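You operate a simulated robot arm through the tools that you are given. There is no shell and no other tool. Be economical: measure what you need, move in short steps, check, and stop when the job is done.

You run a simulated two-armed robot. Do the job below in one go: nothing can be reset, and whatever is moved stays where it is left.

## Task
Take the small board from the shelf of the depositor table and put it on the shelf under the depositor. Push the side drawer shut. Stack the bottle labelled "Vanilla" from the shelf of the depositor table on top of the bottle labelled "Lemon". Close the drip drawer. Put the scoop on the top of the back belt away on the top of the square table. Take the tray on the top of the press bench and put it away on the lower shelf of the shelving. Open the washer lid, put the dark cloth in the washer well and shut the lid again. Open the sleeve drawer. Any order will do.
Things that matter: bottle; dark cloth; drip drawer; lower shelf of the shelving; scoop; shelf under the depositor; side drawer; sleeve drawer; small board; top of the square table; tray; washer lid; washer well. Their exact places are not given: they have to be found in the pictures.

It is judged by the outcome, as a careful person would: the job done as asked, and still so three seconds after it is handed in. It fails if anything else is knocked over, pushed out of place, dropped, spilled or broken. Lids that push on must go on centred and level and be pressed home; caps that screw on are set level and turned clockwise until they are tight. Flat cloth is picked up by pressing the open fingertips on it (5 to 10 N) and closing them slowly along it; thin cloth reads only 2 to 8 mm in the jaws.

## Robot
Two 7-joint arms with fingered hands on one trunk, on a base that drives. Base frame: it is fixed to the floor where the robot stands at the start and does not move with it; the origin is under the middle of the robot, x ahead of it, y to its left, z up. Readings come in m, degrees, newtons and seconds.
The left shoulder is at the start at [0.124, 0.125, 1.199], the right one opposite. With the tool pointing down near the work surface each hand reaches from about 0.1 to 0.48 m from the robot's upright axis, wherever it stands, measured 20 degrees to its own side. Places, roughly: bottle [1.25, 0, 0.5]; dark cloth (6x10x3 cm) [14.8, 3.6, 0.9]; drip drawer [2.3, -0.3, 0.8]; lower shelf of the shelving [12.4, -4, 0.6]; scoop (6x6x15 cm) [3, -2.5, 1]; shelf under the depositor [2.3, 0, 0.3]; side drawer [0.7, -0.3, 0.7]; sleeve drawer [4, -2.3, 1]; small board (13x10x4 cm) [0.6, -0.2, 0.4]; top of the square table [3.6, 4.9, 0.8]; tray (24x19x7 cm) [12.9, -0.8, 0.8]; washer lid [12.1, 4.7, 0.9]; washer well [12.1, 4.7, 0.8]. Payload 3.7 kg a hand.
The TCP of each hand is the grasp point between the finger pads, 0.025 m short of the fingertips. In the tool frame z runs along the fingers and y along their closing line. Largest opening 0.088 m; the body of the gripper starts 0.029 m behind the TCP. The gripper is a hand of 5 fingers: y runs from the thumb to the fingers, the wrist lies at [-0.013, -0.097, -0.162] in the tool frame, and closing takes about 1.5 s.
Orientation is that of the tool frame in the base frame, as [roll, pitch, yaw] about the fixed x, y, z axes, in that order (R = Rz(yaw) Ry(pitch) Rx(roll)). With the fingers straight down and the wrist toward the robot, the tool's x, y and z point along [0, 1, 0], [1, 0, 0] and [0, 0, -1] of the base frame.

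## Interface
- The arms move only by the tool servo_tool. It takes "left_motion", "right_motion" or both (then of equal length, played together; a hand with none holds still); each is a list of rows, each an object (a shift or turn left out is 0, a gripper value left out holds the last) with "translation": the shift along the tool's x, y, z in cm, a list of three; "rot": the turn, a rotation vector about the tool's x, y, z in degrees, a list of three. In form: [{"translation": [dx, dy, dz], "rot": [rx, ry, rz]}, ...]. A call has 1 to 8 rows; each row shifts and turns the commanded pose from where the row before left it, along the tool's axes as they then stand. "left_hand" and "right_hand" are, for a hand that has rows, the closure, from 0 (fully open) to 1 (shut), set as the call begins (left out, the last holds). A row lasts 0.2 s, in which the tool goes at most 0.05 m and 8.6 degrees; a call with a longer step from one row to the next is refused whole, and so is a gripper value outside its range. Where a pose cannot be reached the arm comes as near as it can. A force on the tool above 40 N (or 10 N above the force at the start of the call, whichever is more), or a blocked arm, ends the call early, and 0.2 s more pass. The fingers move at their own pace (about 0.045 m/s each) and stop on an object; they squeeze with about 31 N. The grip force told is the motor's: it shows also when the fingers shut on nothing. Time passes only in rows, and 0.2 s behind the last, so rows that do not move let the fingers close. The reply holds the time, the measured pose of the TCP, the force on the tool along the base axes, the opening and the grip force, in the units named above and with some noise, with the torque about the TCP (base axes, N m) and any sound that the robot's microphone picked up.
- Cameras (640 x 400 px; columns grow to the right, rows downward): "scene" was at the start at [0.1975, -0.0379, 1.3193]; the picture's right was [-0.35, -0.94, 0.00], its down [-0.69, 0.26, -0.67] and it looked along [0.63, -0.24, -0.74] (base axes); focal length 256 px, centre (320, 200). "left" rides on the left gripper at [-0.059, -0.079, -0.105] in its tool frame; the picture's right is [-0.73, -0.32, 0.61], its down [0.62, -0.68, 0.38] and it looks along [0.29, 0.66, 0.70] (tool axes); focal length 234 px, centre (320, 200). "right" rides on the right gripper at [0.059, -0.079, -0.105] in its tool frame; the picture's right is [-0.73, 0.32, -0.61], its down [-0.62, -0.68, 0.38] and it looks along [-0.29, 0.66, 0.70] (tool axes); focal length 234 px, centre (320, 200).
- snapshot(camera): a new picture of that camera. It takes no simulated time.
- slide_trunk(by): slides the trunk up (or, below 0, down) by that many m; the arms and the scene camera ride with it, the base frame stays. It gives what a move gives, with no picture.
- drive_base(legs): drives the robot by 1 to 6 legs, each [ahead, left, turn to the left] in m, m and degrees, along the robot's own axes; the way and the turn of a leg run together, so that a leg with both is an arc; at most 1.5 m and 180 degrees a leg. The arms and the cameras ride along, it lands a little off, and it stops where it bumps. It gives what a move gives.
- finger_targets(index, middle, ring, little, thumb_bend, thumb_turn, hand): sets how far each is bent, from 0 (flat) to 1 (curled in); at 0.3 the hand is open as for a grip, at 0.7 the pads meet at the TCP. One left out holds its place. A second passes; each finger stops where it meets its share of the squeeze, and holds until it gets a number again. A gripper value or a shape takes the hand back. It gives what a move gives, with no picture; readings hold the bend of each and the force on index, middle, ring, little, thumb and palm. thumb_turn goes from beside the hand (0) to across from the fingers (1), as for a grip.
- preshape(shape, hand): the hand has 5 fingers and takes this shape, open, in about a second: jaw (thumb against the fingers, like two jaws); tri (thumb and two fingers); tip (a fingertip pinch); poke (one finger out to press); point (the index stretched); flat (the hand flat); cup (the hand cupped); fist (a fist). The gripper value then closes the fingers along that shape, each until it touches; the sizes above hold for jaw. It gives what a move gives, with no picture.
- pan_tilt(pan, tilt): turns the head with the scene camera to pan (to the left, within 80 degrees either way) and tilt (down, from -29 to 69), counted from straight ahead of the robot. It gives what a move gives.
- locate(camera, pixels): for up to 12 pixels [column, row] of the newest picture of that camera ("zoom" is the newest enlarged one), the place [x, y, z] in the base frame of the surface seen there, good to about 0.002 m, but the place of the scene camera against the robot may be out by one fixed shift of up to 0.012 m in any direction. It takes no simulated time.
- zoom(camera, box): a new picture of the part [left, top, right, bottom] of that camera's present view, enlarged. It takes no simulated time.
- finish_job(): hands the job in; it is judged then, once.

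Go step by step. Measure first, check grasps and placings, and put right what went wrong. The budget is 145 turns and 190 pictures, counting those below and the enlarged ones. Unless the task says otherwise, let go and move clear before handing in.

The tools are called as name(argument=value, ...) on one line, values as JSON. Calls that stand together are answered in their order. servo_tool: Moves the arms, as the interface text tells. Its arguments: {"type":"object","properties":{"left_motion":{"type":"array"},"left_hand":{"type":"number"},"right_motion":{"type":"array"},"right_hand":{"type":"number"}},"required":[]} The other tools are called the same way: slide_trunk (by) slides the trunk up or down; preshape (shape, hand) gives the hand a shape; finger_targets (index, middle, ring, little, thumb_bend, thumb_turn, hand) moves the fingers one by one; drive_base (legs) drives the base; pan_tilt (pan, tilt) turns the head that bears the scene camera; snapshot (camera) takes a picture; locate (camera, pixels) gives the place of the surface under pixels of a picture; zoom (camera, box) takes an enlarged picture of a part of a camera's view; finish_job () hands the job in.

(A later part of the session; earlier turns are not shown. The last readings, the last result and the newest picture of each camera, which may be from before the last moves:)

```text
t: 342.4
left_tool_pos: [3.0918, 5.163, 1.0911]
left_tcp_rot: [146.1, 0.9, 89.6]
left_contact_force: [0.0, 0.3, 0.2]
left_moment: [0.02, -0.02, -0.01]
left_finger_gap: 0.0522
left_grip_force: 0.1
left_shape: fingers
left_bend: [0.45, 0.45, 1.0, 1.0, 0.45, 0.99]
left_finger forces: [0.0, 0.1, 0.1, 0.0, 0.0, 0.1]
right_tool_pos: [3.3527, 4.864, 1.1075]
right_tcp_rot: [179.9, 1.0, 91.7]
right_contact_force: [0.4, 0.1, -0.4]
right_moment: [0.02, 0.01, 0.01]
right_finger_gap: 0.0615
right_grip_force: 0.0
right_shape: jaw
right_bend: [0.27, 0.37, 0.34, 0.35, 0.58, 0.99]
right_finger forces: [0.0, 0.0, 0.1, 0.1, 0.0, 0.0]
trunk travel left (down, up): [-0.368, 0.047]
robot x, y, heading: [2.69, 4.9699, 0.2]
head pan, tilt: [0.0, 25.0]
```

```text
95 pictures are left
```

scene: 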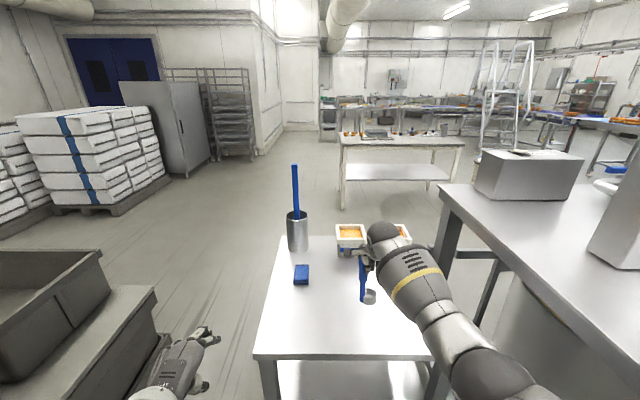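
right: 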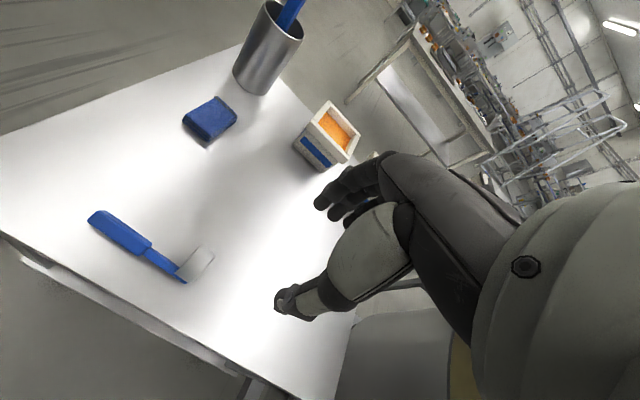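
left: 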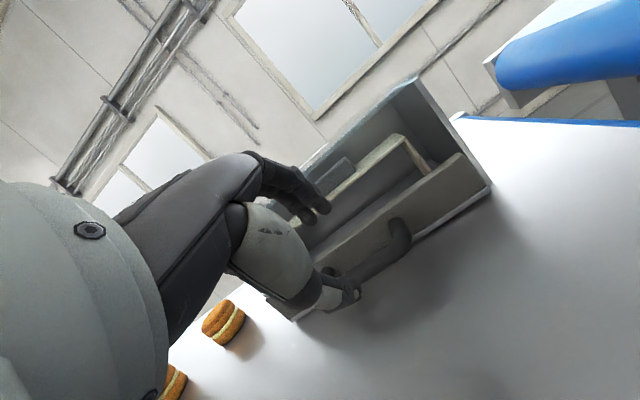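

The scoop came free but tipped over and lies on the table top, at (140,245) in the right camera. It is safely on the table, so I leave it for now and go back for the bottles.

drive_base(legs=[[-0.65, -0.05, 0], [0, 0, -90], [1.25, 0, 0], [1.25, 0, 0], [1.2, 0, 0], [0, -0.65, 0]])

slide_trunk(by=-0.2)

servo_tool(left_motion=[{"rot": [-8, 0, 0]}, {"rot": [-8, 0, 0]}, {"rot": [-8, 0, 0]}, {"rot": [-8, 0, 0]}, {"translation": [0, 0, 3]}, {"translation": [0, 0, 3]}, {"translation": [0, 0, 3]}, {"translation": [0, 0, 3]}], right_motion=[{"translation": [-2, -4, 0]}, {"translation": [-2, -4, 0]}, {"translation": [-2, -4, 0]}, {"translation": [-2, -4, 0]}, {"translation": [-2, -4, 0]}, {"translation": [0, -3, 0]}, {}, {}], right_hand=0)

snapshot(camera="scene")

```text
t: 373.1
left_tool_pos: [1.5806, 0.8257, 1.0913]
left_tcp_rot: [146.1, 0.9, -0.5]
left_contact_force: [0.9, -0.3, -0.6]
left_moment: [0.02, 0.02, -0.02]
left_finger_gap: 0.052
left_grip_force: 0.0
left_shape: fingers
left_bend: [0.45, 0.45, 1.0, 1.0, 0.45, 0.99]
left_finger forces: [0.0, 0.1, 0.0, 0.1, 0.0, 0.1]
right_tool_pos: [1.2813, 0.5643, 1.1065]
right_tcp_rot: [180.0, 1.0, 1.3]
right_contact_force: [0.3, -0.1, -1.4]
right_moment: [-0.01, -0.01, -0.04]
right_finger_gap: 0.0614
right_grip_force: 0.1
right_shape: jaw
right_bend: [0.27, 0.37, 0.34, 0.35, 0.58, 0.99]
right_finger forces: [0.0, 0.1, 0.0, 0.0, 0.0, 0.1]
trunk travel left (down, up): [-0.368, 0.047]
robot x, y, heading: [1.3934, 1.2259, -90.2]
head pan, tilt: [0.0, 25.0]
```

```text
t: 375.3
left_tool_pos: [1.5811, 0.8402, 0.7672]
left_tcp_rot: [169.0, 1.0, 0.0]
left_contact_force: [-0.6, -0.2, 0.1]
left_moment: [0.03, -0.02, -0.01]
left_finger_gap: 0.0522
left_grip_force: 0.0
left_shape: fingers
left_bend: [0.45, 0.45, 1.0, 1.0, 0.45, 0.99]
left_finger forces: [0.0, 0.0, 0.0, 0.1, 0.0, 0.0]
right_tool_pos: [1.2821, 0.5648, 0.9083]
right_tcp_rot: [179.8, 1.0, 1.3]
right_contact_force: [-0.2, 0.1, 0.1]
right_moment: [-0.02, 0.01, 0.0]
right_finger_gap: 0.0611
right_grip_force: 0.1
right_shape: jaw
right_bend: [0.27, 0.37, 0.34, 0.35, 0.58, 0.99]
right_finger forces: [0.1, 0.0, 0.1, 0.0, 0.0, 0.0]
trunk travel left (down, up): [-0.168, 0.247]
robot x, y, heading: [1.392, 1.2267, -89.9]
head pan, tilt: [0.0, 25.0]
```

```text
t: 377.1
left_tool_pos: [1.5794, 0.7583, 0.6767]
left_tcp_rot: [137.0, 1.0, -0.1]
left_contact_force: [1.0, -0.9, 0.3]
left_moment: [0.02, 0.0, 0.01]
left_finger_gap: 0.052
left_grip_force: 0.0
left_shape: fingers
left_bend: [0.45, 0.45, 1.0, 1.0, 0.45, 0.99]
left_finger forces: [0.1, 0.1, 0.0, 0.0, 0.0, 0.1]
right_tool_pos: [1.1663, 0.73, 0.8864]
right_tcp_rot: [-179.9, 1.1, 1.3]
right_contact_force: [-0.1, 0.0, 0.1]
right_moment: [0.05, 0.0, 0.0]
right_finger_gap: 0.0879
right_grip_force: 0.1
right_shape: jaw
right_bend: [0.3, 0.3, 0.3, 0.3, 0.3, 0.98]
right_finger forces: [0.0, 0.0, 0.1, 0.1, 0.0, 0.0]
right hand out of reach, approached as far as the arm can: row 5, 6
trunk travel left (down, up): [-0.168, 0.247]
robot x, y, heading: [1.3947, 1.2283, -89.9]
head pan, tilt: [0.0, 25.0]
```

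```text
94 pictures are left
```

scene: 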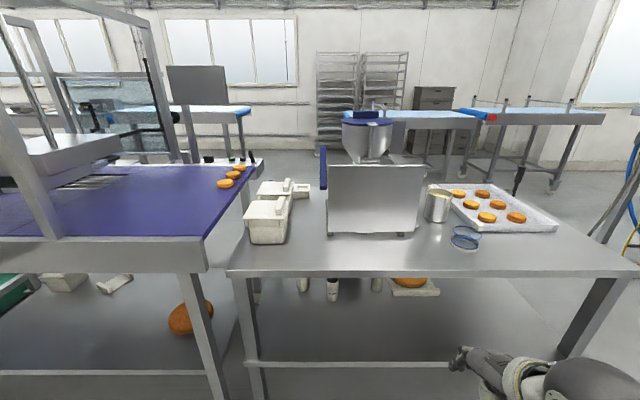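

The bottles show under the table at (302,285), (332,290) and (376,285). I zoom and measure.

zoom(camera="scene", box=[230, 260, 430, 370])

locate(camera="zoom", pixels=[[230, 75], [325, 95], [465, 75], [325, 120], [230, 90], [400, 35], [400, 330], [120, 300], [230, 100], [325, 105]])

```text
3.20 times, centred on (330, 315) of scene
```

zoom: 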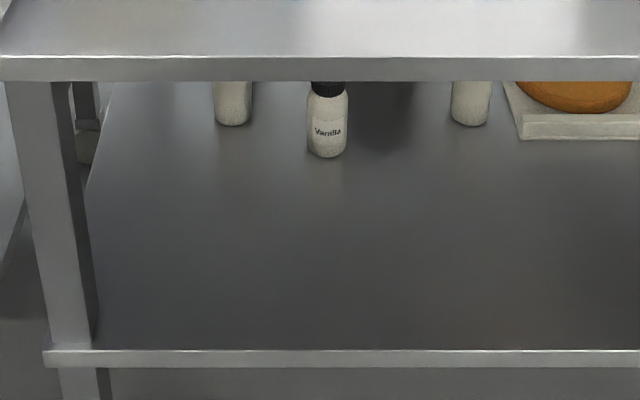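

```text
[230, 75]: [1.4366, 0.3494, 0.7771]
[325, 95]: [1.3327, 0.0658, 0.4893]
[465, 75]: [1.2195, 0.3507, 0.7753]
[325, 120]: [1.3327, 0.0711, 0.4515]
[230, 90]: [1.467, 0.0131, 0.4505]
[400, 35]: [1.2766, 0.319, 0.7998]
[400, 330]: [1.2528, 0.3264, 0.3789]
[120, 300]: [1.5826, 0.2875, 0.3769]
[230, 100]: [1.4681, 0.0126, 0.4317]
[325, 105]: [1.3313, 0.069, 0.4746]
```

"Vanilla" is readable at (328,131) in the zoom: centre (1.332, 0.045), with Lemon at (1.467, −0.012). I shape the left hand and turn it to a handshake pose for a side grasp.

preshape(shape="jaw", hand="left")

servo_tool(left_motion=[{"translation": [0, 0, 2], "rot": [-8.5, 0, 0]}, {"translation": [0, 0, 2], "rot": [-8.5, 0, 0]}, {"translation": [0, 0, 2], "rot": [-8.5, 0, 0]}, {"rot": [0, 0, -8.5]}, {"rot": [0, 0, -8.5]}, {"rot": [0, 0, -8.5]}, {"rot": [0, 0, -8.5]}, {"rot": [0, 0, -8.5]}])

servo_tool(left_motion=[{"rot": [0, 0, -8.5]}, {"rot": [0, 0, -8.5]}, {"rot": [0, 0, -8.5]}, {"rot": [0, 0, -8.5]}, {"rot": [0, 0, -8.5]}, {"rot": [0, 0, -5]}, {}])

```text
t: 378.0
left_tool_pos: [1.5785, 0.759, 0.6775]
left_tcp_rot: [137.0, 1.0, -0.2]
left_contact_force: [-0.5, 0.5, 0.0]
left_moment: [-0.01, -0.03, 0.01]
left_finger_gap: 0.0875
left_grip_force: 0.2
left_shape: jaw
left_bend: [0.3, 0.3, 0.3, 0.3, 0.3, 0.98]
left_finger forces: [0.0, 0.0, 0.0, 0.0, 0.0, 0.0]
right_tool_pos: [1.1661, 0.7307, 0.886]
right_tcp_rot: [-180.0, 1.0, 1.3]
right_contact_force: [0.0, -0.2, 0.8]
right_moment: [0.02, 0.01, 0.0]
right_finger_gap: 0.0879
right_grip_force: 0.2
right_shape: jaw
right_bend: [0.3, 0.3, 0.3, 0.3, 0.3, 0.98]
right_finger forces: [0.0, 0.1, 0.0, 0.0, 0.1, 0.0]
trunk travel left (down, up): [-0.168, 0.247]
robot x, y, heading: [1.3889, 1.2257, -90.1]
head pan, tilt: [0.0, 25.0]
```

```text
t: 379.8
left_tool_pos: [1.5787, 0.7108, 0.6415]
left_tcp_rot: [118.6, 39.9, 18.8]
left_contact_force: [0.6, 0.2, 0.2]
left_moment: [0.0, 0.0, -0.01]
left_finger_gap: 0.0877
left_grip_force: 0.1
left_shape: jaw
left_bend: [0.3, 0.3, 0.3, 0.3, 0.3, 0.98]
left_finger forces: [0.1, 0.1, 0.0, 0.0, 0.0, 0.0]
right_tool_pos: [1.1657, 0.7296, 0.887]
right_tcp_rot: [-179.9, 1.0, 1.4]
right_contact_force: [0.1, -0.6, 0.4]
right_moment: [-0.01, 0.01, -0.05]
right_finger_gap: 0.0876
right_grip_force: 0.0
right_shape: jaw
right_bend: [0.3, 0.3, 0.3, 0.3, 0.3, 0.98]
right_finger forces: [0.0, 0.0, 0.0, 0.0, 0.0, 0.0]
trunk travel left (down, up): [-0.168, 0.247]
robot x, y, heading: [1.3967, 1.2264, -89.9]
head pan, tilt: [0.0, 25.0]
```

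```text
t: 380.8
left_tool_pos: [1.6408, 0.7125, 0.6446]
left_tcp_rot: [132.9, 57.1, 38.2]
left_contact_force: [-0.9, 0.5, 0.1]
left_moment: [-0.01, 0.01, 0.01]
left_finger_gap: 0.0875
left_grip_force: 0.1
left_shape: jaw
left_bend: [0.3, 0.3, 0.3, 0.3, 0.3, 0.98]
left_finger forces: [0.1, 0.0, 0.1, 0.0, 0.1, 0.0]
right_tool_pos: [1.1654, 0.7302, 0.8868]
right_tcp_rot: [-180.0, 1.0, 1.5]
right_contact_force: [-0.7, -0.1, 0.5]
right_moment: [-0.02, 0.05, -0.02]
right_finger_gap: 0.0876
right_grip_force: 0.1
right_shape: jaw
right_bend: [0.3, 0.3, 0.3, 0.3, 0.3, 0.98]
right_finger forces: [0.0, 0.0, 0.1, 0.0, 0.0, 0.1]
trunk travel left (down, up): [-0.168, 0.247]
robot x, y, heading: [1.393, 1.2281, -90.1]
head pan, tilt: [0.0, 25.0]
stopped in row 4 (left hand): the arm was blocked; the commanded pose is now the measured one
```

It blocked with the wrist near the body. I move the hand farther outward and continue turning.

servo_tool(left_motion=[{"translation": [1.4, 3, 0]}, {"translation": [1.4, 3, 0]}, {"translation": [1.4, 3, 0]}, {"rot": [0, 0, -8]}, {"rot": [0, 0, -8]}, {"rot": [0, 0, -8]}, {"rot": [0, 0, -8]}, {}])

snapshot(camera="scene")

```text
t: 382.6
left_tool_pos: [1.7454, 0.7092, 0.6528]
left_tcp_rot: [-173.5, 70.2, 97.8]
left_contact_force: [0.3, 0.8, 1.1]
left_moment: [-0.01, -0.04, 0.01]
left_finger_gap: 0.0877
left_grip_force: 0.1
left_shape: jaw
left_bend: [0.3, 0.3, 0.3, 0.3, 0.3, 0.98]
left_finger forces: [0.0, 0.0, 0.0, 0.0, 0.0, 0.0]
left hand out of reach, approached as far as the arm can: row 7
right_tool_pos: [1.1655, 0.7303, 0.8863]
right_tcp_rot: [-179.9, 1.0, 1.5]
right_contact_force: [0.0, -0.4, 0.8]
right_moment: [0.0, 0.02, 0.01]
right_finger_gap: 0.0877
right_grip_force: 0.0
right_shape: jaw
right_bend: [0.3, 0.3, 0.3, 0.3, 0.3, 0.98]
right_finger forces: [0.1, 0.1, 0.0, 0.0, 0.0, 0.1]
trunk travel left (down, up): [-0.168, 0.247]
robot x, y, heading: [1.3908, 1.228, -89.9]
head pan, tilt: [0.0, 25.0]
```

```text
92 pictures are left
```

scene: 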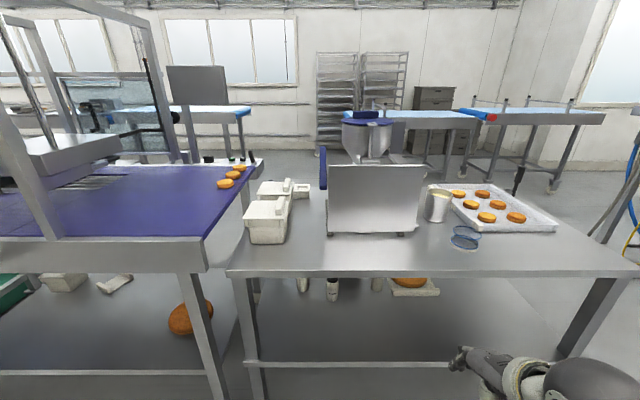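

Now the hand is in the handshake pose, pointing 20° down. I lower the trunk, shift the robot so the hand lines up with Vanilla (x 1.332), and look.

slide_trunk(by=-0.165)

drive_base(legs=[[0.2, -0.41, 0]])

snapshot(camera="left")

snapshot(camera="scene")

```text
t: 384.2
left_tool_pos: [1.7613, 0.7034, 0.5913]
left_tcp_rot: [172.7, 76.3, 85.2]
left_contact_force: [1.3, 0.0, -0.4]
left_moment: [0.0, 0.02, -0.01]
left_finger_gap: 0.0879
left_grip_force: 0.0
left_shape: jaw
left_bend: [0.3, 0.3, 0.3, 0.3, 0.3, 0.97]
left_finger forces: [0.0, 0.0, 0.0, 0.0, 0.0, 0.0]
right_tool_pos: [1.1613, 0.7864, 0.606]
right_tcp_rot: [-152.9, -0.3, 1.7]
right_contact_force: [-0.3, 0.8, 0.6]
right_moment: [-0.02, 0.01, 0.01]
right_finger_gap: 0.088
right_grip_force: 0.1
right_shape: jaw
right_bend: [0.3, 0.3, 0.3, 0.3, 0.3, 0.98]
right_finger forces: [0.0, 0.0, 0.1, 0.0, 0.0, 0.1]
trunk travel left (down, up): [-0.018, 0.398]
robot x, y, heading: [1.3916, 1.2244, -90.0]
head pan, tilt: [0.0, 25.0]
stopped: the arm was blocked; the commanded pose is now the measured one
```

```text
t: 388.3
left_tool_pos: [1.3571, 0.4968, 0.5917]
left_tcp_rot: [172.6, 76.5, 84.8]
left_contact_force: [-0.2, 0.5, -0.5]
left_moment: [0.01, -0.01, 0.01]
left_finger_gap: 0.0878
left_grip_force: 0.1
left_shape: jaw
left_bend: [0.3, 0.3, 0.3, 0.3, 0.3, 0.97]
left_finger forces: [0.0, 0.1, 0.1, 0.0, 0.0, 0.0]
right_tool_pos: [0.7558, 0.5847, 0.6065]
right_tcp_rot: [-152.8, -0.1, 1.6]
right_contact_force: [-1.4, 0.0, 0.5]
right_moment: [-0.03, 0.02, -0.02]
right_finger_gap: 0.0877
right_grip_force: 0.0
right_shape: jaw
right_bend: [0.3, 0.3, 0.3, 0.3, 0.3, 0.98]
right_finger forces: [0.0, 0.1, 0.1, 0.0, 0.0, 0.0]
trunk travel left (down, up): [-0.018, 0.398]
robot x, y, heading: [0.9828, 1.0253, -90.2]
head pan, tilt: [0.0, 25.0]
```

```text
91 pictures are left
```

left: 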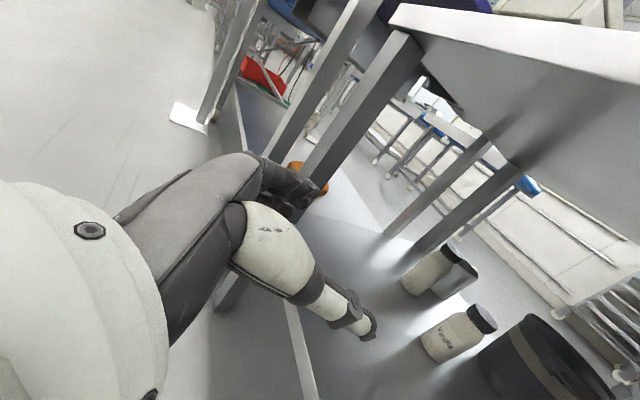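

```text
90 pictures are left
```

scene: 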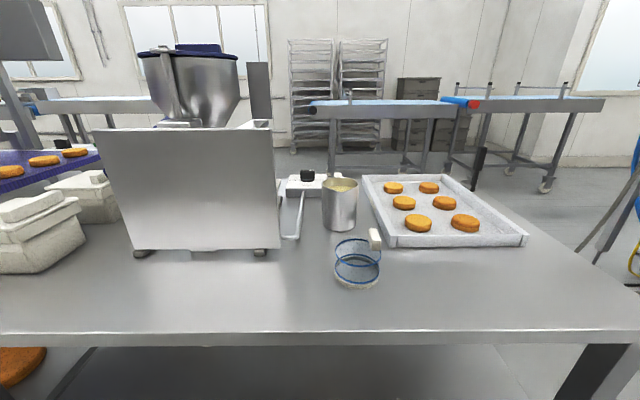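

The left camera shows Vanilla at (455,335) and Lemon at (430,270). I test going lower and forward with the hand in front of the shelf.

servo_tool(left_motion=[{"translation": [1.6, -0.1, 1.9]}, {"translation": [1.6, -0.1, 1.9]}, {"translation": [1.6, -0.1, 1.9]}, {"translation": [1.6, -0.1, 1.9]}, {"translation": [1.6, -0.1, 1.0]}, {"translation": [1.6, -0.1, 0.5]}, {}])

locate(camera="left", pixels=[[450, 338], [425, 270], [483, 318], [470, 340], [440, 350], [465, 250], [430, 340]])

```text
t: 389.2
left_tool_pos: [1.3621, 0.4365, 0.5863]
left_tcp_rot: [148.4, 82.7, 61.1]
left_contact_force: [0.2, -1.8, 1.7]
left_moment: [0.08, 0.0, -0.01]
left_finger_gap: 0.0881
left_grip_force: 0.0
left_shape: jaw
left_bend: [0.3, 0.3, 0.3, 0.3, 0.3, 0.98]
left_finger forces: [0.0, 0.0, 0.0, 0.0, 0.1, 0.0]
right_tool_pos: [0.7599, 0.5801, 0.5982]
right_tcp_rot: [-151.6, 0.3, 1.8]
right_contact_force: [-1.1, 0.7, -0.2]
right_moment: [-0.05, -0.04, -0.02]
right_finger_gap: 0.088
right_grip_force: 0.1
right_shape: jaw
right_bend: [0.3, 0.3, 0.3, 0.3, 0.3, 0.98]
right_finger forces: [0.0, 0.0, 0.1, 0.0, 0.1, 0.0]
trunk travel left (down, up): [-0.018, 0.398]
robot x, y, heading: [0.9848, 1.0248, -90.0]
head pan, tilt: [0.0, 25.0]
stopped in row 4 (left hand): the arm was blocked; the commanded pose is now the measured one
```

```text
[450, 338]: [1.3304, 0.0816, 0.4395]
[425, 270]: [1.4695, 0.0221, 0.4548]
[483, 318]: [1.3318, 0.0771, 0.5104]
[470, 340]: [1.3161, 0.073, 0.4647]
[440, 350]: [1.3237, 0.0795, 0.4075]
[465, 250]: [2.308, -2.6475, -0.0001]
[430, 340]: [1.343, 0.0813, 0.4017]
```

Lowering is blocked again in this elbow-down posture. I turn the hand about the vertical so it points forward-right with the elbow out, the posture that worked before, and test again.

servo_tool(left_motion=[{"translation": [-1, 1, -3]}, {"translation": [0, 2, -3], "rot": [8, 0, 0]}, {"translation": [0, 2, 0], "rot": [8, 0, 0]}, {"translation": [0, 2, 0], "rot": [8, 0, 0]}, {"translation": [0, 0, 0], "rot": [8, 0, 0]}, {"rot": [8, 0, 0]}, {"rot": [6, 0, 0]}, {}])

servo_tool(left_motion=[{"translation": [2, 0, 0]}, {"translation": [2, 0, 0]}, {"translation": [2, 0, 0]}, {"translation": [2, 0, 0]}, {"translation": [2, 0, 0]}, {"translation": [2, 0, 0]}, {}])

```text
t: 391.0
left_tool_pos: [1.4255, 0.4905, 0.6133]
left_tcp_rot: [-166.3, 83.2, 60.3]
left_contact_force: [1.0, 0.1, -0.2]
left_moment: [-0.01, 0.01, 0.01]
left_finger_gap: 0.0877
left_grip_force: 0.0
left_shape: jaw
left_bend: [0.3, 0.3, 0.3, 0.3, 0.3, 0.98]
left_finger forces: [0.0, 0.0, 0.0, 0.0, 0.0, 0.0]
right_tool_pos: [0.7594, 0.58, 0.6042]
right_tcp_rot: [-152.3, 0.3, 1.6]
right_contact_force: [0.0, -0.3, -0.2]
right_moment: [0.0, 0.02, 0.01]
right_finger_gap: 0.0879
right_grip_force: 0.0
right_shape: jaw
right_bend: [0.3, 0.3, 0.3, 0.3, 0.3, 0.98]
right_finger forces: [0.0, 0.1, 0.1, 0.0, 0.0, 0.1]
trunk travel left (down, up): [-0.018, 0.398]
robot x, y, heading: [0.9828, 1.028, -90.0]
head pan, tilt: [0.0, 25.0]
```

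```text
t: 392.6
left_tool_pos: [1.4317, 0.5024, 0.4938]
left_tcp_rot: [-166.3, 83.3, 60.5]
left_contact_force: [-0.1, -0.4, -0.1]
left_moment: [0.02, 0.03, 0.0]
left_finger_gap: 0.088
left_grip_force: 0.0
left_shape: jaw
left_bend: [0.3, 0.3, 0.3, 0.3, 0.3, 0.98]
left_finger forces: [0.1, 0.1, 0.0, 0.0, 0.0, 0.0]
right_tool_pos: [0.7581, 0.5796, 0.6031]
right_tcp_rot: [-152.3, 0.3, 1.6]
right_contact_force: [1.0, 0.0, 0.0]
right_moment: [0.03, 0.0, 0.0]
right_finger_gap: 0.0877
right_grip_force: 0.0
right_shape: jaw
right_bend: [0.3, 0.3, 0.3, 0.3, 0.3, 0.98]
right_finger forces: [0.0, 0.0, 0.1, 0.0, 0.1, 0.1]
trunk travel left (down, up): [-0.018, 0.398]
robot x, y, heading: [0.986, 1.0296, -89.9]
head pan, tilt: [0.0, 25.0]
```

This posture reaches z 0.49 freely. The hand points 43° to the right-forward; I lower 2 cm and drive 0.33 m in toward Vanilla, then check.

servo_tool(left_motion=[{"translation": [1.2, 0, 0]}, {"translation": [1.0, 0, 0]}])

drive_base(legs=[[0.32, 0.0, 0]])

snapshot(camera="left")

```text
t: 393.2
left_tool_pos: [1.4323, 0.5054, 0.4713]
left_tcp_rot: [-166.6, 83.1, 60.1]
left_contact_force: [-0.2, 0.0, 0.1]
left_moment: [-0.02, -0.04, 0.01]
left_finger_gap: 0.0877
left_grip_force: 0.0
left_shape: jaw
left_bend: [0.3, 0.3, 0.3, 0.3, 0.3, 0.98]
left_finger forces: [0.0, 0.1, 0.1, 0.1, 0.1, 0.0]
right_tool_pos: [0.7588, 0.5798, 0.6039]
right_tcp_rot: [-152.2, 0.2, 1.7]
right_contact_force: [0.2, 0.9, 0.0]
right_moment: [-0.03, 0.0, 0.0]
right_finger_gap: 0.0877
right_grip_force: 0.0
right_shape: jaw
right_bend: [0.3, 0.3, 0.3, 0.3, 0.3, 0.98]
right_finger forces: [0.0, 0.1, 0.1, 0.0, 0.0, 0.1]
trunk travel left (down, up): [-0.018, 0.398]
robot x, y, heading: [0.9868, 1.027, -89.9]
head pan, tilt: [0.0, 25.0]
```

```text
t: 394.8
left_tool_pos: [1.4271, 0.293, 0.4765]
left_tcp_rot: [-169.0, 83.7, 57.1]
left_contact_force: [-0.5, -0.5, 0.5]
left_moment: [-0.03, -0.02, 0.01]
left_finger_gap: 0.0881
left_grip_force: 0.0
left_shape: jaw
left_bend: [0.3, 0.3, 0.3, 0.3, 0.3, 0.98]
left_finger forces: [0.0, 0.0, 0.1, 0.0, 0.0, 0.0]
right_tool_pos: [0.7577, 0.3976, 0.6057]
right_tcp_rot: [-149.9, -0.1, 1.6]
right_contact_force: [0.8, 0.4, 0.0]
right_moment: [0.01, -0.04, 0.01]
right_finger_gap: 0.0877
right_grip_force: 0.0
right_shape: jaw
right_bend: [0.3, 0.3, 0.3, 0.3, 0.3, 0.98]
right_finger forces: [0.0, 0.1, 0.0, 0.0, 0.1, 0.0]
trunk travel left (down, up): [-0.018, 0.398]
robot x, y, heading: [0.9831, 0.815, -90.8]
head pan, tilt: [0.0, 25.0]
stopped in leg 1: the robot was blocked; the commanded pose is now the measured one
```

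```text
89 pictures are left
```

left: 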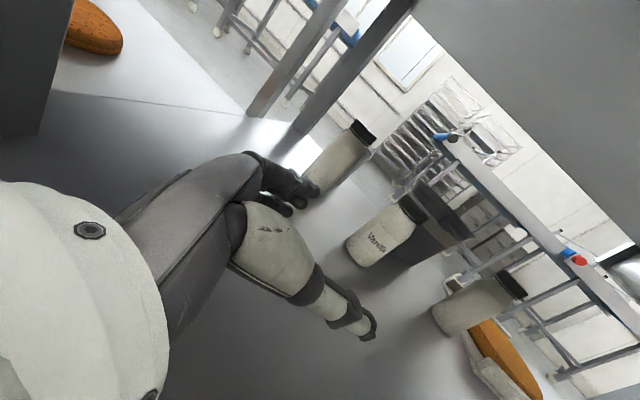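

The drive was blocked, most likely by the right arm's wrist at the table edge. I back off 0.1 m and swing the right hand outward and back.

drive_base(legs=[[-0.12, 0, 0.8]])

servo_tool(right_motion=[{"translation": [-4, 0, 0], "rot": [-6, 0, 0]}, {"translation": [-4, 0, 0], "rot": [-6, 0, 0]}, {"translation": [-4, -1, 0], "rot": [-6, 0, 0]}, {"translation": [-4, -2, 0], "rot": [-6, 0, 0]}, {"translation": [-4, -2, 0]}, {"translation": [-2, -4, 0]}, {"translation": [0, -4, 0]}, {"translation": [0, -4, 0]}])

pan_tilt(pan=-40, tilt=55)

snapshot(camera="scene")

```text
t: 396.1
left_tool_pos: [1.4365, 0.4157, 0.473]
left_tcp_rot: [-167.9, 83.2, 59.1]
left_contact_force: [0.6, -0.2, 0.4]
left_moment: [0.01, -0.03, 0.01]
left_finger_gap: 0.088
left_grip_force: 0.2
left_shape: jaw
left_bend: [0.3, 0.3, 0.3, 0.3, 0.3, 0.98]
left_finger forces: [0.0, 0.0, 0.0, 0.0, 0.0, 0.0]
right_tool_pos: [0.766, 0.5079, 0.5985]
right_tcp_rot: [-149.2, -0.2, 2.5]
right_contact_force: [0.4, -0.2, 0.4]
right_moment: [0.0, 0.0, -0.01]
right_finger_gap: 0.0881
right_grip_force: 0.0
right_shape: jaw
right_bend: [0.3, 0.3, 0.3, 0.3, 0.3, 0.98]
right_finger forces: [0.1, 0.0, 0.1, 0.0, 0.0, 0.0]
trunk travel left (down, up): [-0.018, 0.398]
robot x, y, heading: [0.988, 0.9368, -89.9]
head pan, tilt: [0.0, 25.0]
```

```text
t: 397.9
left_tool_pos: [1.4351, 0.416, 0.4737]
left_tcp_rot: [-166.9, 83.2, 60.0]
left_contact_force: [-0.2, 0.2, -0.5]
left_moment: [-0.04, 0.01, 0.01]
left_finger_gap: 0.088
left_grip_force: 0.2
left_shape: jaw
left_bend: [0.3, 0.3, 0.3, 0.3, 0.3, 0.98]
left_finger forces: [0.1, 0.1, 0.0, 0.1, 0.0, 0.0]
right_tool_pos: [0.5375, 0.6659, 0.6223]
right_tcp_rot: [-173.3, -0.2, 2.3]
right_contact_force: [0.1, 0.4, 0.6]
right_moment: [0.04, -0.02, 0.0]
right_finger_gap: 0.0881
right_grip_force: 0.0
right_shape: jaw
right_bend: [0.3, 0.3, 0.3, 0.3, 0.3, 0.98]
right_finger forces: [0.0, 0.0, 0.0, 0.1, 0.0, 0.0]
trunk travel left (down, up): [-0.018, 0.398]
robot x, y, heading: [0.9873, 0.9384, -89.7]
head pan, tilt: [0.0, 25.0]
```

```text
t: 398.9
left_tool_pos: [1.4362, 0.4161, 0.4726]
left_tcp_rot: [-167.2, 83.3, 59.8]
left_contact_force: [0.0, 0.2, 0.3]
left_moment: [-0.04, 0.0, -0.05]
left_finger_gap: 0.0877
left_grip_force: 0.0
left_shape: jaw
left_bend: [0.3, 0.3, 0.3, 0.3, 0.3, 0.98]
left_finger forces: [0.1, 0.0, 0.0, 0.1, 0.0, 0.0]
right_tool_pos: [0.5374, 0.6655, 0.6223]
right_tcp_rot: [-173.2, -0.3, 2.4]
right_contact_force: [-0.7, 0.5, -0.1]
right_moment: [0.01, -0.04, -0.01]
right_finger_gap: 0.088
right_grip_force: 0.1
right_shape: jaw
right_bend: [0.3, 0.3, 0.3, 0.3, 0.3, 0.98]
right_finger forces: [0.0, 0.1, 0.0, 0.0, 0.1, 0.1]
trunk travel left (down, up): [-0.018, 0.398]
robot x, y, heading: [0.985, 0.9334, -89.5]
head pan, tilt: [-40.0, 55.0]
```

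```text
88 pictures are left
```

scene: 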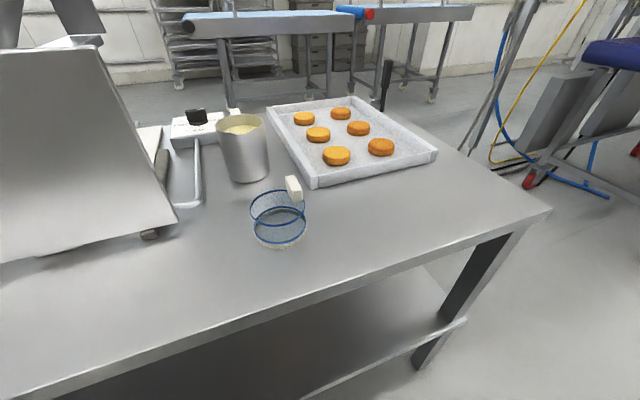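

The right hand is clear now and nothing on the table has moved. I drive forward again in two short legs.

drive_base(legs=[[0.14, 0, 0], [0.1, 0, 0]])

snapshot(camera="left")

pan_tilt(pan=30, tilt=55)

snapshot(camera="scene")

```text
t: 401.0
left_tool_pos: [1.4367, 0.174, 0.4722]
left_tcp_rot: [-166.8, 83.2, 60.2]
left_contact_force: [0.1, -0.3, -0.1]
left_moment: [0.01, -0.03, 0.02]
left_finger_gap: 0.088
left_grip_force: 0.1
left_shape: jaw
left_bend: [0.3, 0.3, 0.3, 0.3, 0.3, 0.98]
left_finger forces: [0.0, 0.0, 0.0, 0.0, 0.0, 0.1]
right_tool_pos: [0.5388, 0.4246, 0.6225]
right_tcp_rot: [-173.3, -0.3, 2.3]
right_contact_force: [0.7, 0.2, 0.2]
right_moment: [0.01, -0.01, 0.0]
right_finger_gap: 0.0878
right_grip_force: 0.1
right_shape: jaw
right_bend: [0.3, 0.3, 0.3, 0.3, 0.3, 0.98]
right_finger forces: [0.0, 0.1, 0.0, 0.0, 0.0, 0.1]
trunk travel left (down, up): [-0.018, 0.398]
robot x, y, heading: [0.984, 0.6949, -90.1]
head pan, tilt: [-40.0, 55.0]
```

```text
87 pictures are left
```

left: 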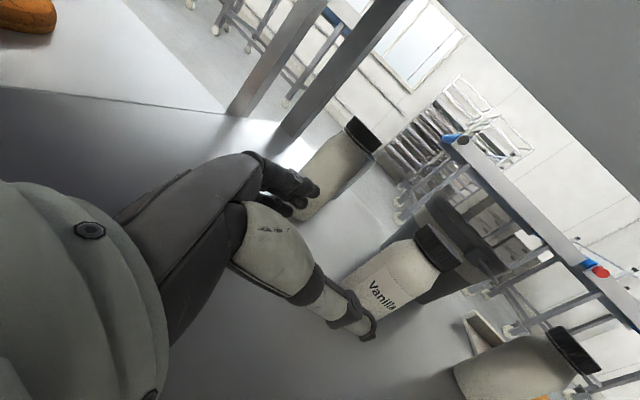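

```text
t: 402.4
left_tool_pos: [1.4365, 0.1739, 0.4722]
left_tcp_rot: [-167.7, 83.2, 59.3]
left_contact_force: [0.4, 0.3, -0.4]
left_moment: [0.01, 0.04, -0.02]
left_finger_gap: 0.0881
left_grip_force: 0.1
left_shape: jaw
left_bend: [0.3, 0.3, 0.3, 0.3, 0.3, 0.98]
left_finger forces: [0.0, 0.0, 0.1, 0.0, 0.0, 0.0]
right_tool_pos: [0.5381, 0.4251, 0.6222]
right_tcp_rot: [-173.3, -0.3, 2.3]
right_contact_force: [-0.1, 0.4, 0.0]
right_moment: [0.0, -0.02, 0.01]
right_finger_gap: 0.088
right_grip_force: 0.0
right_shape: jaw
right_bend: [0.3, 0.3, 0.3, 0.3, 0.3, 0.98]
right_finger forces: [0.0, 0.0, 0.1, 0.0, 0.0, 0.1]
trunk travel left (down, up): [-0.018, 0.398]
robot x, y, heading: [0.9838, 0.6951, -89.8]
head pan, tilt: [30.0, 55.0]
```

```text
86 pictures are left
```

scene: 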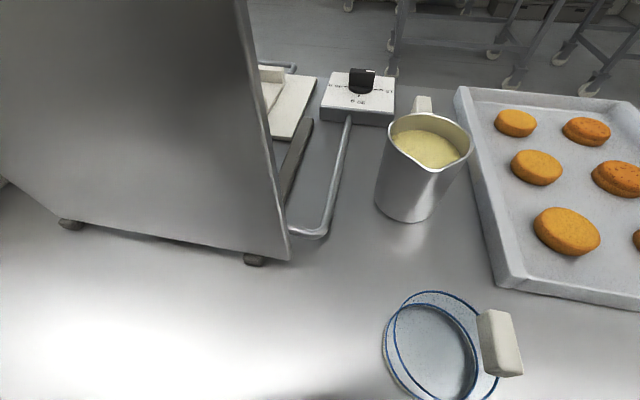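

Now the hand is in place: Vanilla at (395,275) in the left camera. I measure it precisely.

locate(camera="left", pixels=[[390, 275], [420, 265], [365, 285], [435, 240], [405, 290], [375, 265], [340, 170], [365, 130], [310, 205], [440, 250], [360, 310]])

zoom(camera="left", box=[240, 100, 500, 360])

```text
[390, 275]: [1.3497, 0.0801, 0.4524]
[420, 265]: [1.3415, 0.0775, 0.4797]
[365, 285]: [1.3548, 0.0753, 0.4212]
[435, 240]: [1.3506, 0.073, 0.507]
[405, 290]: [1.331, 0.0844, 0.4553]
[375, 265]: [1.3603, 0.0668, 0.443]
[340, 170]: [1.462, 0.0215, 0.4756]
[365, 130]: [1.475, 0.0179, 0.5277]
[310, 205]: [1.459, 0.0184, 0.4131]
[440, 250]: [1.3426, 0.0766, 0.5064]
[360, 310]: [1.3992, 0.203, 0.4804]
```

```text
1.54 times, centred on (370, 230) of left
```

zoom: 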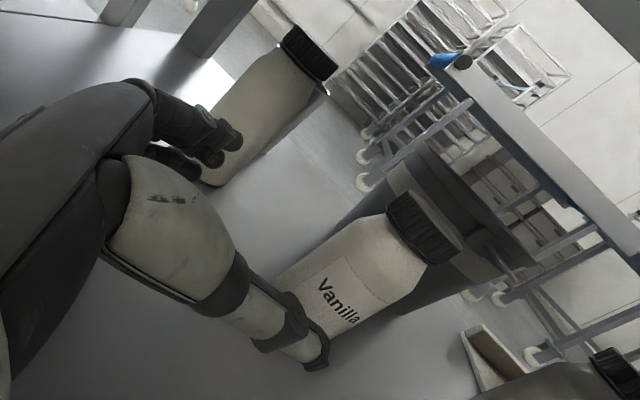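

Vanilla's centre fits (1.332, 0.0545) with radius 3 cm, straight along the fingers by 15.3 cm. I advance in steps.

servo_tool(left_motion=[{"translation": [0, 0.5, 3]}, {"translation": [0, 0, 3]}, {"translation": [0, 0, 3]}, {"translation": [0, 0, 3]}, {}])

snapshot(camera="left")

```text
t: 403.6
left_tool_pos: [1.3577, 0.0842, 0.4578]
left_tcp_rot: [-165.9, 83.2, 61.2]
left_contact_force: [-0.3, 0.2, 1.0]
left_moment: [-0.01, 0.0, -0.03]
left_finger_gap: 0.0879
left_grip_force: 0.0
left_shape: jaw
left_bend: [0.3, 0.3, 0.3, 0.3, 0.3, 0.98]
left_finger forces: [0.0, 0.0, 0.0, 0.0, 0.0, 0.0]
right_tool_pos: [0.5387, 0.4253, 0.6228]
right_tcp_rot: [-173.3, -0.3, 2.4]
right_contact_force: [0.0, 0.5, -0.4]
right_moment: [0.04, -0.01, -0.02]
right_finger_gap: 0.088
right_grip_force: 0.1
right_shape: jaw
right_bend: [0.3, 0.3, 0.3, 0.3, 0.3, 0.98]
right_finger forces: [0.0, 0.0, 0.1, 0.0, 0.0, 0.0]
trunk travel left (down, up): [-0.018, 0.398]
robot x, y, heading: [0.9864, 0.6945, -89.8]
head pan, tilt: [30.0, 55.0]
```

```text
84 pictures are left
```

left: 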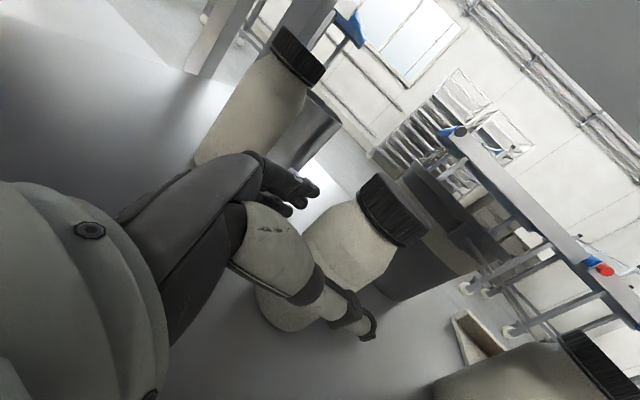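

The bottle is entering between fingers and thumb. I advance the last 3 cm and close.

servo_tool(left_motion=[{"translation": [0, 0, 1.5]}, {"translation": [0, 0, 1.5]}, {}])

servo_tool(left_motion=[{}, {}, {}, {}, {}, {}], left_hand=1)

snapshot(camera="left")

```text
t: 404.4
left_tool_pos: [1.3392, 0.063, 0.4549]
left_tcp_rot: [-167.3, 83.3, 59.8]
left_contact_force: [0.4, -0.6, -0.1]
left_moment: [-0.01, -0.01, 0.0]
left_finger_gap: 0.0878
left_grip_force: 0.1
left_shape: jaw
left_bend: [0.3, 0.3, 0.3, 0.3, 0.3, 0.98]
left_finger forces: [0.1, 0.1, 0.0, 0.0, 0.0, 0.0]
right_tool_pos: [0.5371, 0.4239, 0.6224]
right_tcp_rot: [-173.3, -0.3, 2.4]
right_contact_force: [-0.1, -0.5, -0.5]
right_moment: [-0.03, -0.03, 0.01]
right_finger_gap: 0.0882
right_grip_force: 0.1
right_shape: jaw
right_bend: [0.3, 0.3, 0.3, 0.3, 0.3, 0.98]
right_finger forces: [0.1, 0.0, 0.0, 0.0, 0.0, 0.0]
trunk travel left (down, up): [-0.018, 0.398]
robot x, y, heading: [0.9886, 0.6947, -89.7]
head pan, tilt: [30.0, 55.0]
```

```text
t: 405.8
left_tool_pos: [1.338, 0.0623, 0.4561]
left_tcp_rot: [-166.7, 83.2, 60.3]
left_contact_force: [1.1, -1.0, 1.7]
left_moment: [-0.07, -0.09, -0.01]
left_finger_gap: 0.0463
left_grip_force: 31.2
left_shape: jaw
left_bend: [0.74, 0.44, 0.38, 0.41, 0.67, 1.0]
left_finger forces: [14.9, 8.3, 3.5, 2.2, 28.2, 0.0]
right_tool_pos: [0.5389, 0.4251, 0.6231]
right_tcp_rot: [-173.2, -0.3, 2.3]
right_contact_force: [0.3, 0.1, -0.1]
right_moment: [0.0, 0.01, -0.02]
right_finger_gap: 0.0877
right_grip_force: 0.1
right_shape: jaw
right_bend: [0.3, 0.3, 0.3, 0.3, 0.3, 0.98]
right_finger forces: [0.1, 0.0, 0.0, 0.1, 0.0, 0.1]
trunk travel left (down, up): [-0.018, 0.398]
robot x, y, heading: [0.9883, 0.6904, -89.8]
head pan, tilt: [30.0, 55.0]
```

```text
83 pictures are left
```

left: 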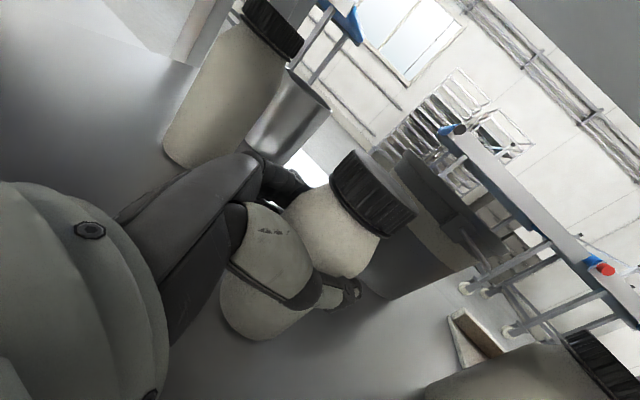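

Vanilla is held (gap 46 mm, 31 N). I note Lemon's position, then lift straight up step by step.

locate(camera="left", pixels=[[275, 20], [262, 30], [285, 35], [240, 70], [215, 100], [255, 90], [190, 140], [300, 45], [365, 170], [390, 210], [225, 90]])

servo_tool(left_motion=[{"translation": [-2, 0, 0]}, {"translation": [-3, 0, 0]}, {"translation": [-3, 0, 0]}, {"translation": [-3, 0, 0]}, {}])

snapshot(camera="left")

```text
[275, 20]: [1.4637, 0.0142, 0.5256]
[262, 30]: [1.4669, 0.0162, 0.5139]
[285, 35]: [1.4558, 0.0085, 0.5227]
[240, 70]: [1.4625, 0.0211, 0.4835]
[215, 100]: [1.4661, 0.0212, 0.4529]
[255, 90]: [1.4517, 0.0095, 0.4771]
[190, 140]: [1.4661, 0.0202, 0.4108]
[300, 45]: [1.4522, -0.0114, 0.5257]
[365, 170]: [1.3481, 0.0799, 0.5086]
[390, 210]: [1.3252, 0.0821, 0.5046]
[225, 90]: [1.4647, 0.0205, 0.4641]
```

```text
t: 407.0
left_tool_pos: [1.3325, 0.0518, 0.5635]
left_tcp_rot: [-166.6, 83.2, 60.5]
left_contact_force: [0.5, 0.2, -3.4]
left_moment: [0.03, -0.03, 0.04]
left_finger_gap: 0.0464
left_grip_force: 31.1
left_shape: jaw
left_bend: [0.74, 0.44, 0.39, 0.42, 0.68, 0.99]
left_finger forces: [14.8, 8.0, 3.6, 1.8, 28.2, 0.0]
right_tool_pos: [0.5384, 0.4242, 0.6232]
right_tcp_rot: [-173.1, -0.2, 2.4]
right_contact_force: [0.2, 0.0, 0.0]
right_moment: [-0.02, 0.01, 0.04]
right_finger_gap: 0.0879
right_grip_force: 0.1
right_shape: jaw
right_bend: [0.3, 0.3, 0.3, 0.3, 0.3, 0.98]
right_finger forces: [0.0, 0.0, 0.0, 0.1, 0.0, 0.0]
trunk travel left (down, up): [-0.018, 0.398]
robot x, y, heading: [0.9826, 0.6931, -89.8]
head pan, tilt: [30.0, 55.0]
```

```text
82 pictures are left
```

left: 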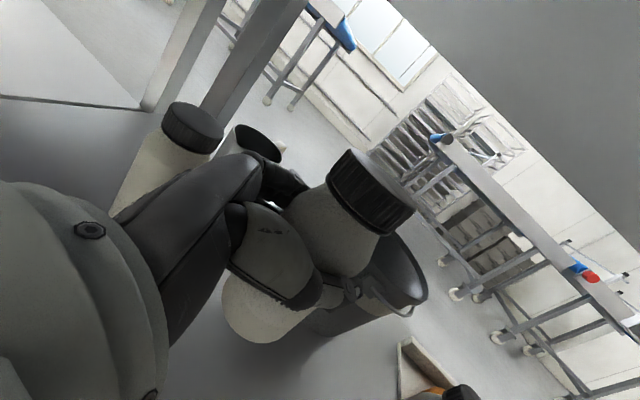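

The lift goes well and Lemon's cap top shows at (193,118). I measure it and lift 6 cm more.

locate(camera="left", pixels=[[193, 118], [175, 120], [212, 122], [195, 107], [195, 132], [200, 145], [350, 190], [390, 190]])

servo_tool(left_motion=[{"translation": [-2, 0, 0]}, {"translation": [-2, 0, 0]}, {"translation": [-2, 0, 0]}, {}])

snapshot(camera="left")

```text
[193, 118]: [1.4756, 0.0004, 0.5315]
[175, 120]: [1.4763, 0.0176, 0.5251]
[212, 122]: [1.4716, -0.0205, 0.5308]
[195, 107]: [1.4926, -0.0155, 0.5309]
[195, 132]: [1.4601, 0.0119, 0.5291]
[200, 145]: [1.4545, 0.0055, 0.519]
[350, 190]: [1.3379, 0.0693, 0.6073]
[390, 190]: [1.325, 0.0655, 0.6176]
```

```text
t: 408.0
left_tool_pos: [1.3296, 0.0451, 0.6244]
left_tcp_rot: [-165.6, 83.2, 61.4]
left_contact_force: [-0.6, 0.2, -2.7]
left_moment: [-0.01, -0.05, -0.01]
left_finger_gap: 0.0463
left_grip_force: 30.9
left_shape: jaw
left_bend: [0.74, 0.44, 0.39, 0.42, 0.68, 0.99]
left_finger forces: [14.7, 8.1, 3.6, 1.7, 28.0, 0.0]
right_tool_pos: [0.5389, 0.4248, 0.6229]
right_tcp_rot: [-173.2, -0.2, 2.4]
right_contact_force: [0.2, -0.3, -0.4]
right_moment: [-0.06, 0.0, 0.0]
right_finger_gap: 0.0878
right_grip_force: 0.1
right_shape: jaw
right_bend: [0.3, 0.3, 0.3, 0.3, 0.3, 0.98]
right_finger forces: [0.0, 0.1, 0.1, 0.1, 0.1, 0.0]
trunk travel left (down, up): [-0.018, 0.398]
robot x, y, heading: [0.9871, 0.6926, -89.7]
head pan, tilt: [30.0, 55.0]
```

```text
81 pictures are left
```

left: 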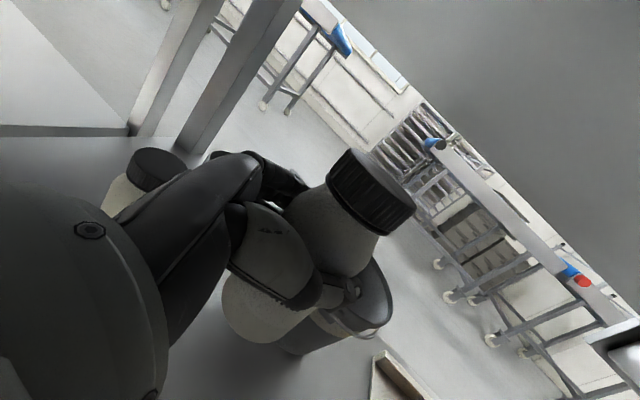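

Vanilla's bottom is now at z 0.546, 1.5 cm above Lemon's top (0.5315, centre about (1.475, −0.003)). I measure the held bottle's axis.

locate(camera="left", pixels=[[345, 165], [370, 158], [412, 185], [330, 190], [355, 205], [385, 225], [400, 205], [325, 220], [360, 250], [340, 240]])

zoom(camera="left", box=[80, 100, 440, 380])

```text
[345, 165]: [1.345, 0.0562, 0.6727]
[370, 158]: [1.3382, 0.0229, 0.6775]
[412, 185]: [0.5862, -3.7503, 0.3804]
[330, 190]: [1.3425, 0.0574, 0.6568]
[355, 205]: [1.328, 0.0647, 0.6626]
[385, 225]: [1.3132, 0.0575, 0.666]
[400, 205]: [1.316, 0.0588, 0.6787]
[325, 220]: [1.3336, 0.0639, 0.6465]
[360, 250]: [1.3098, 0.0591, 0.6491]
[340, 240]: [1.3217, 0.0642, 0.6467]
```

```text
1.43 times, centred on (260, 240) of left
```

zoom: 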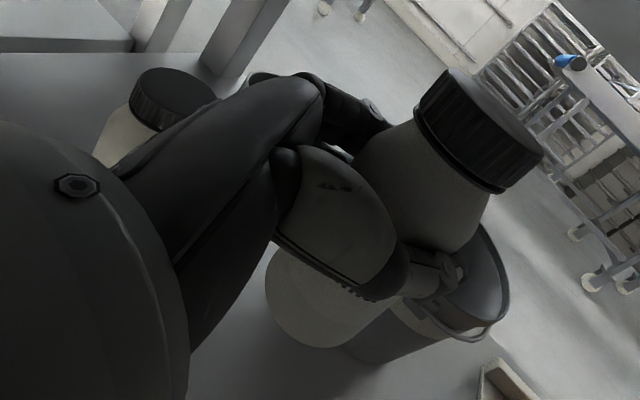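

The held axis is at the TCP within 2 mm; Lemon's axis is at (1.472, −0.003). The arm is near full reach, so I bring the hand 8 cm inward, shift the base left 0.22 m, and check.

servo_tool(left_motion=[{"translation": [-0.2, -1.95, 1.8]}, {"translation": [-0.2, -1.95, 1.8]}, {"translation": [-0.1, -1.95, 1.8]}, {}])

drive_base(legs=[[0, 0.215, 0]])

snapshot(camera="left")

```text
t: 409.0
left_tool_pos: [1.2474, 0.0449, 0.6246]
left_tcp_rot: [-166.4, 83.3, 60.7]
left_contact_force: [0.4, 0.5, -3.1]
left_moment: [0.02, -0.02, 0.0]
left_finger_gap: 0.0464
left_grip_force: 30.9
left_shape: jaw
left_bend: [0.74, 0.44, 0.39, 0.42, 0.68, 0.99]
left_finger forces: [14.6, 8.1, 3.5, 1.8, 28.1, 0.0]
right_tool_pos: [0.5383, 0.4238, 0.6232]
right_tcp_rot: [-173.2, -0.2, 2.3]
right_contact_force: [0.0, -0.6, 0.1]
right_moment: [-0.03, 0.01, 0.01]
right_finger_gap: 0.0879
right_grip_force: 0.0
right_shape: jaw
right_bend: [0.3, 0.3, 0.3, 0.3, 0.3, 0.98]
right_finger forces: [0.0, 0.1, 0.1, 0.0, 0.0, 0.0]
trunk travel left (down, up): [-0.018, 0.398]
robot x, y, heading: [0.9868, 0.6961, -89.8]
head pan, tilt: [30.0, 55.0]
```

```text
t: 411.5
left_tool_pos: [1.4629, 0.0449, 0.6237]
left_tcp_rot: [-166.2, 83.3, 60.8]
left_contact_force: [-0.2, 0.3, -2.7]
left_moment: [0.01, -0.02, -0.01]
left_finger_gap: 0.0462
left_grip_force: 31.1
left_shape: jaw
left_bend: [0.74, 0.44, 0.39, 0.42, 0.68, 0.99]
left_finger forces: [14.7, 8.0, 3.6, 1.7, 28.2, 0.1]
right_tool_pos: [0.7528, 0.4252, 0.6236]
right_tcp_rot: [-173.2, -0.2, 2.3]
right_contact_force: [-0.6, -0.6, 0.0]
right_moment: [-0.02, 0.02, 0.02]
right_finger_gap: 0.0879
right_grip_force: 0.2
right_shape: jaw
right_bend: [0.3, 0.3, 0.3, 0.3, 0.3, 0.98]
right_finger forces: [0.0, 0.0, 0.0, 0.0, 0.0, 0.0]
trunk travel left (down, up): [-0.018, 0.398]
robot x, y, heading: [1.2021, 0.6941, -89.9]
head pan, tilt: [30.0, 55.0]
```

```text
79 pictures are left
```

left: 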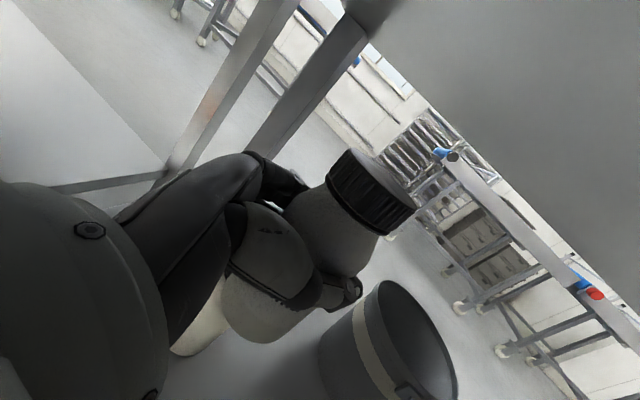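

The bottle's axis is at (1.461, 0.0445). I move it (+1.1, −4.75 cm) over Lemon and check alignment.

servo_tool(left_motion=[{"translation": [-0.15, 1.35, 0.9]}, {"translation": [-0.15, 1.35, 0.9]}, {"translation": [-0.1, 1.35, 0.9]}, {}])

snapshot(camera="left")

locate(camera="left", pixels=[[345, 165], [330, 190], [355, 205], [385, 225], [400, 205], [230, 310], [215, 330], [245, 335], [260, 320], [220, 300], [200, 340], [240, 350]])

```text
t: 412.5
left_tool_pos: [1.473, -0.0013, 0.6236]
left_tcp_rot: [-166.0, 83.1, 61.0]
left_contact_force: [0.2, 1.2, -2.1]
left_moment: [0.03, 0.02, -0.01]
left_finger_gap: 0.0459
left_grip_force: 31.0
left_shape: jaw
left_bend: [0.74, 0.44, 0.39, 0.42, 0.68, 0.99]
left_finger forces: [14.7, 7.9, 3.5, 1.7, 28.1, 0.0]
right_tool_pos: [0.7522, 0.4251, 0.6225]
right_tcp_rot: [-173.1, -0.1, 2.4]
right_contact_force: [0.7, 0.2, -0.4]
right_moment: [0.0, 0.05, 0.0]
right_finger_gap: 0.0879
right_grip_force: 0.1
right_shape: jaw
right_bend: [0.3, 0.3, 0.3, 0.3, 0.3, 0.98]
right_finger forces: [0.0, 0.0, 0.0, 0.1, 0.0, 0.0]
trunk travel left (down, up): [-0.018, 0.398]
robot x, y, heading: [1.1992, 0.695, -89.9]
head pan, tilt: [30.0, 55.0]
```

```text
78 pictures are left
```

left: 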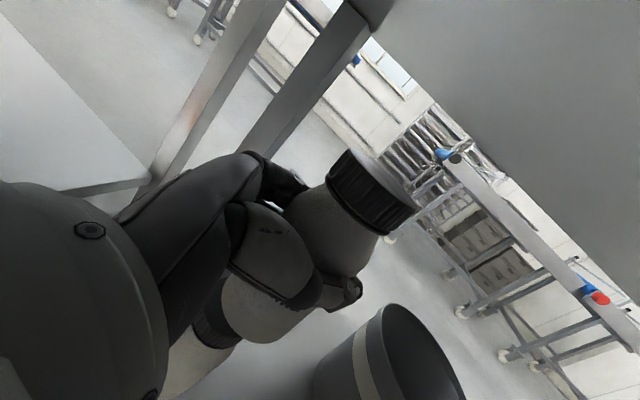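

```text
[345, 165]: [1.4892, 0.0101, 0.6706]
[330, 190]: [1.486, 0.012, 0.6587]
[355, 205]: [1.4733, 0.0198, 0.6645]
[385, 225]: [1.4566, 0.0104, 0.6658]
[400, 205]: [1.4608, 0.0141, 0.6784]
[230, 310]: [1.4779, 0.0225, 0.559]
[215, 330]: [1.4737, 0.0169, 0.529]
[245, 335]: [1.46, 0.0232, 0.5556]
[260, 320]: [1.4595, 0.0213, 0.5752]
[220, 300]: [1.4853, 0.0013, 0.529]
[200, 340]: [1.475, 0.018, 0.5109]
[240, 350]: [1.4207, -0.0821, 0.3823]
```

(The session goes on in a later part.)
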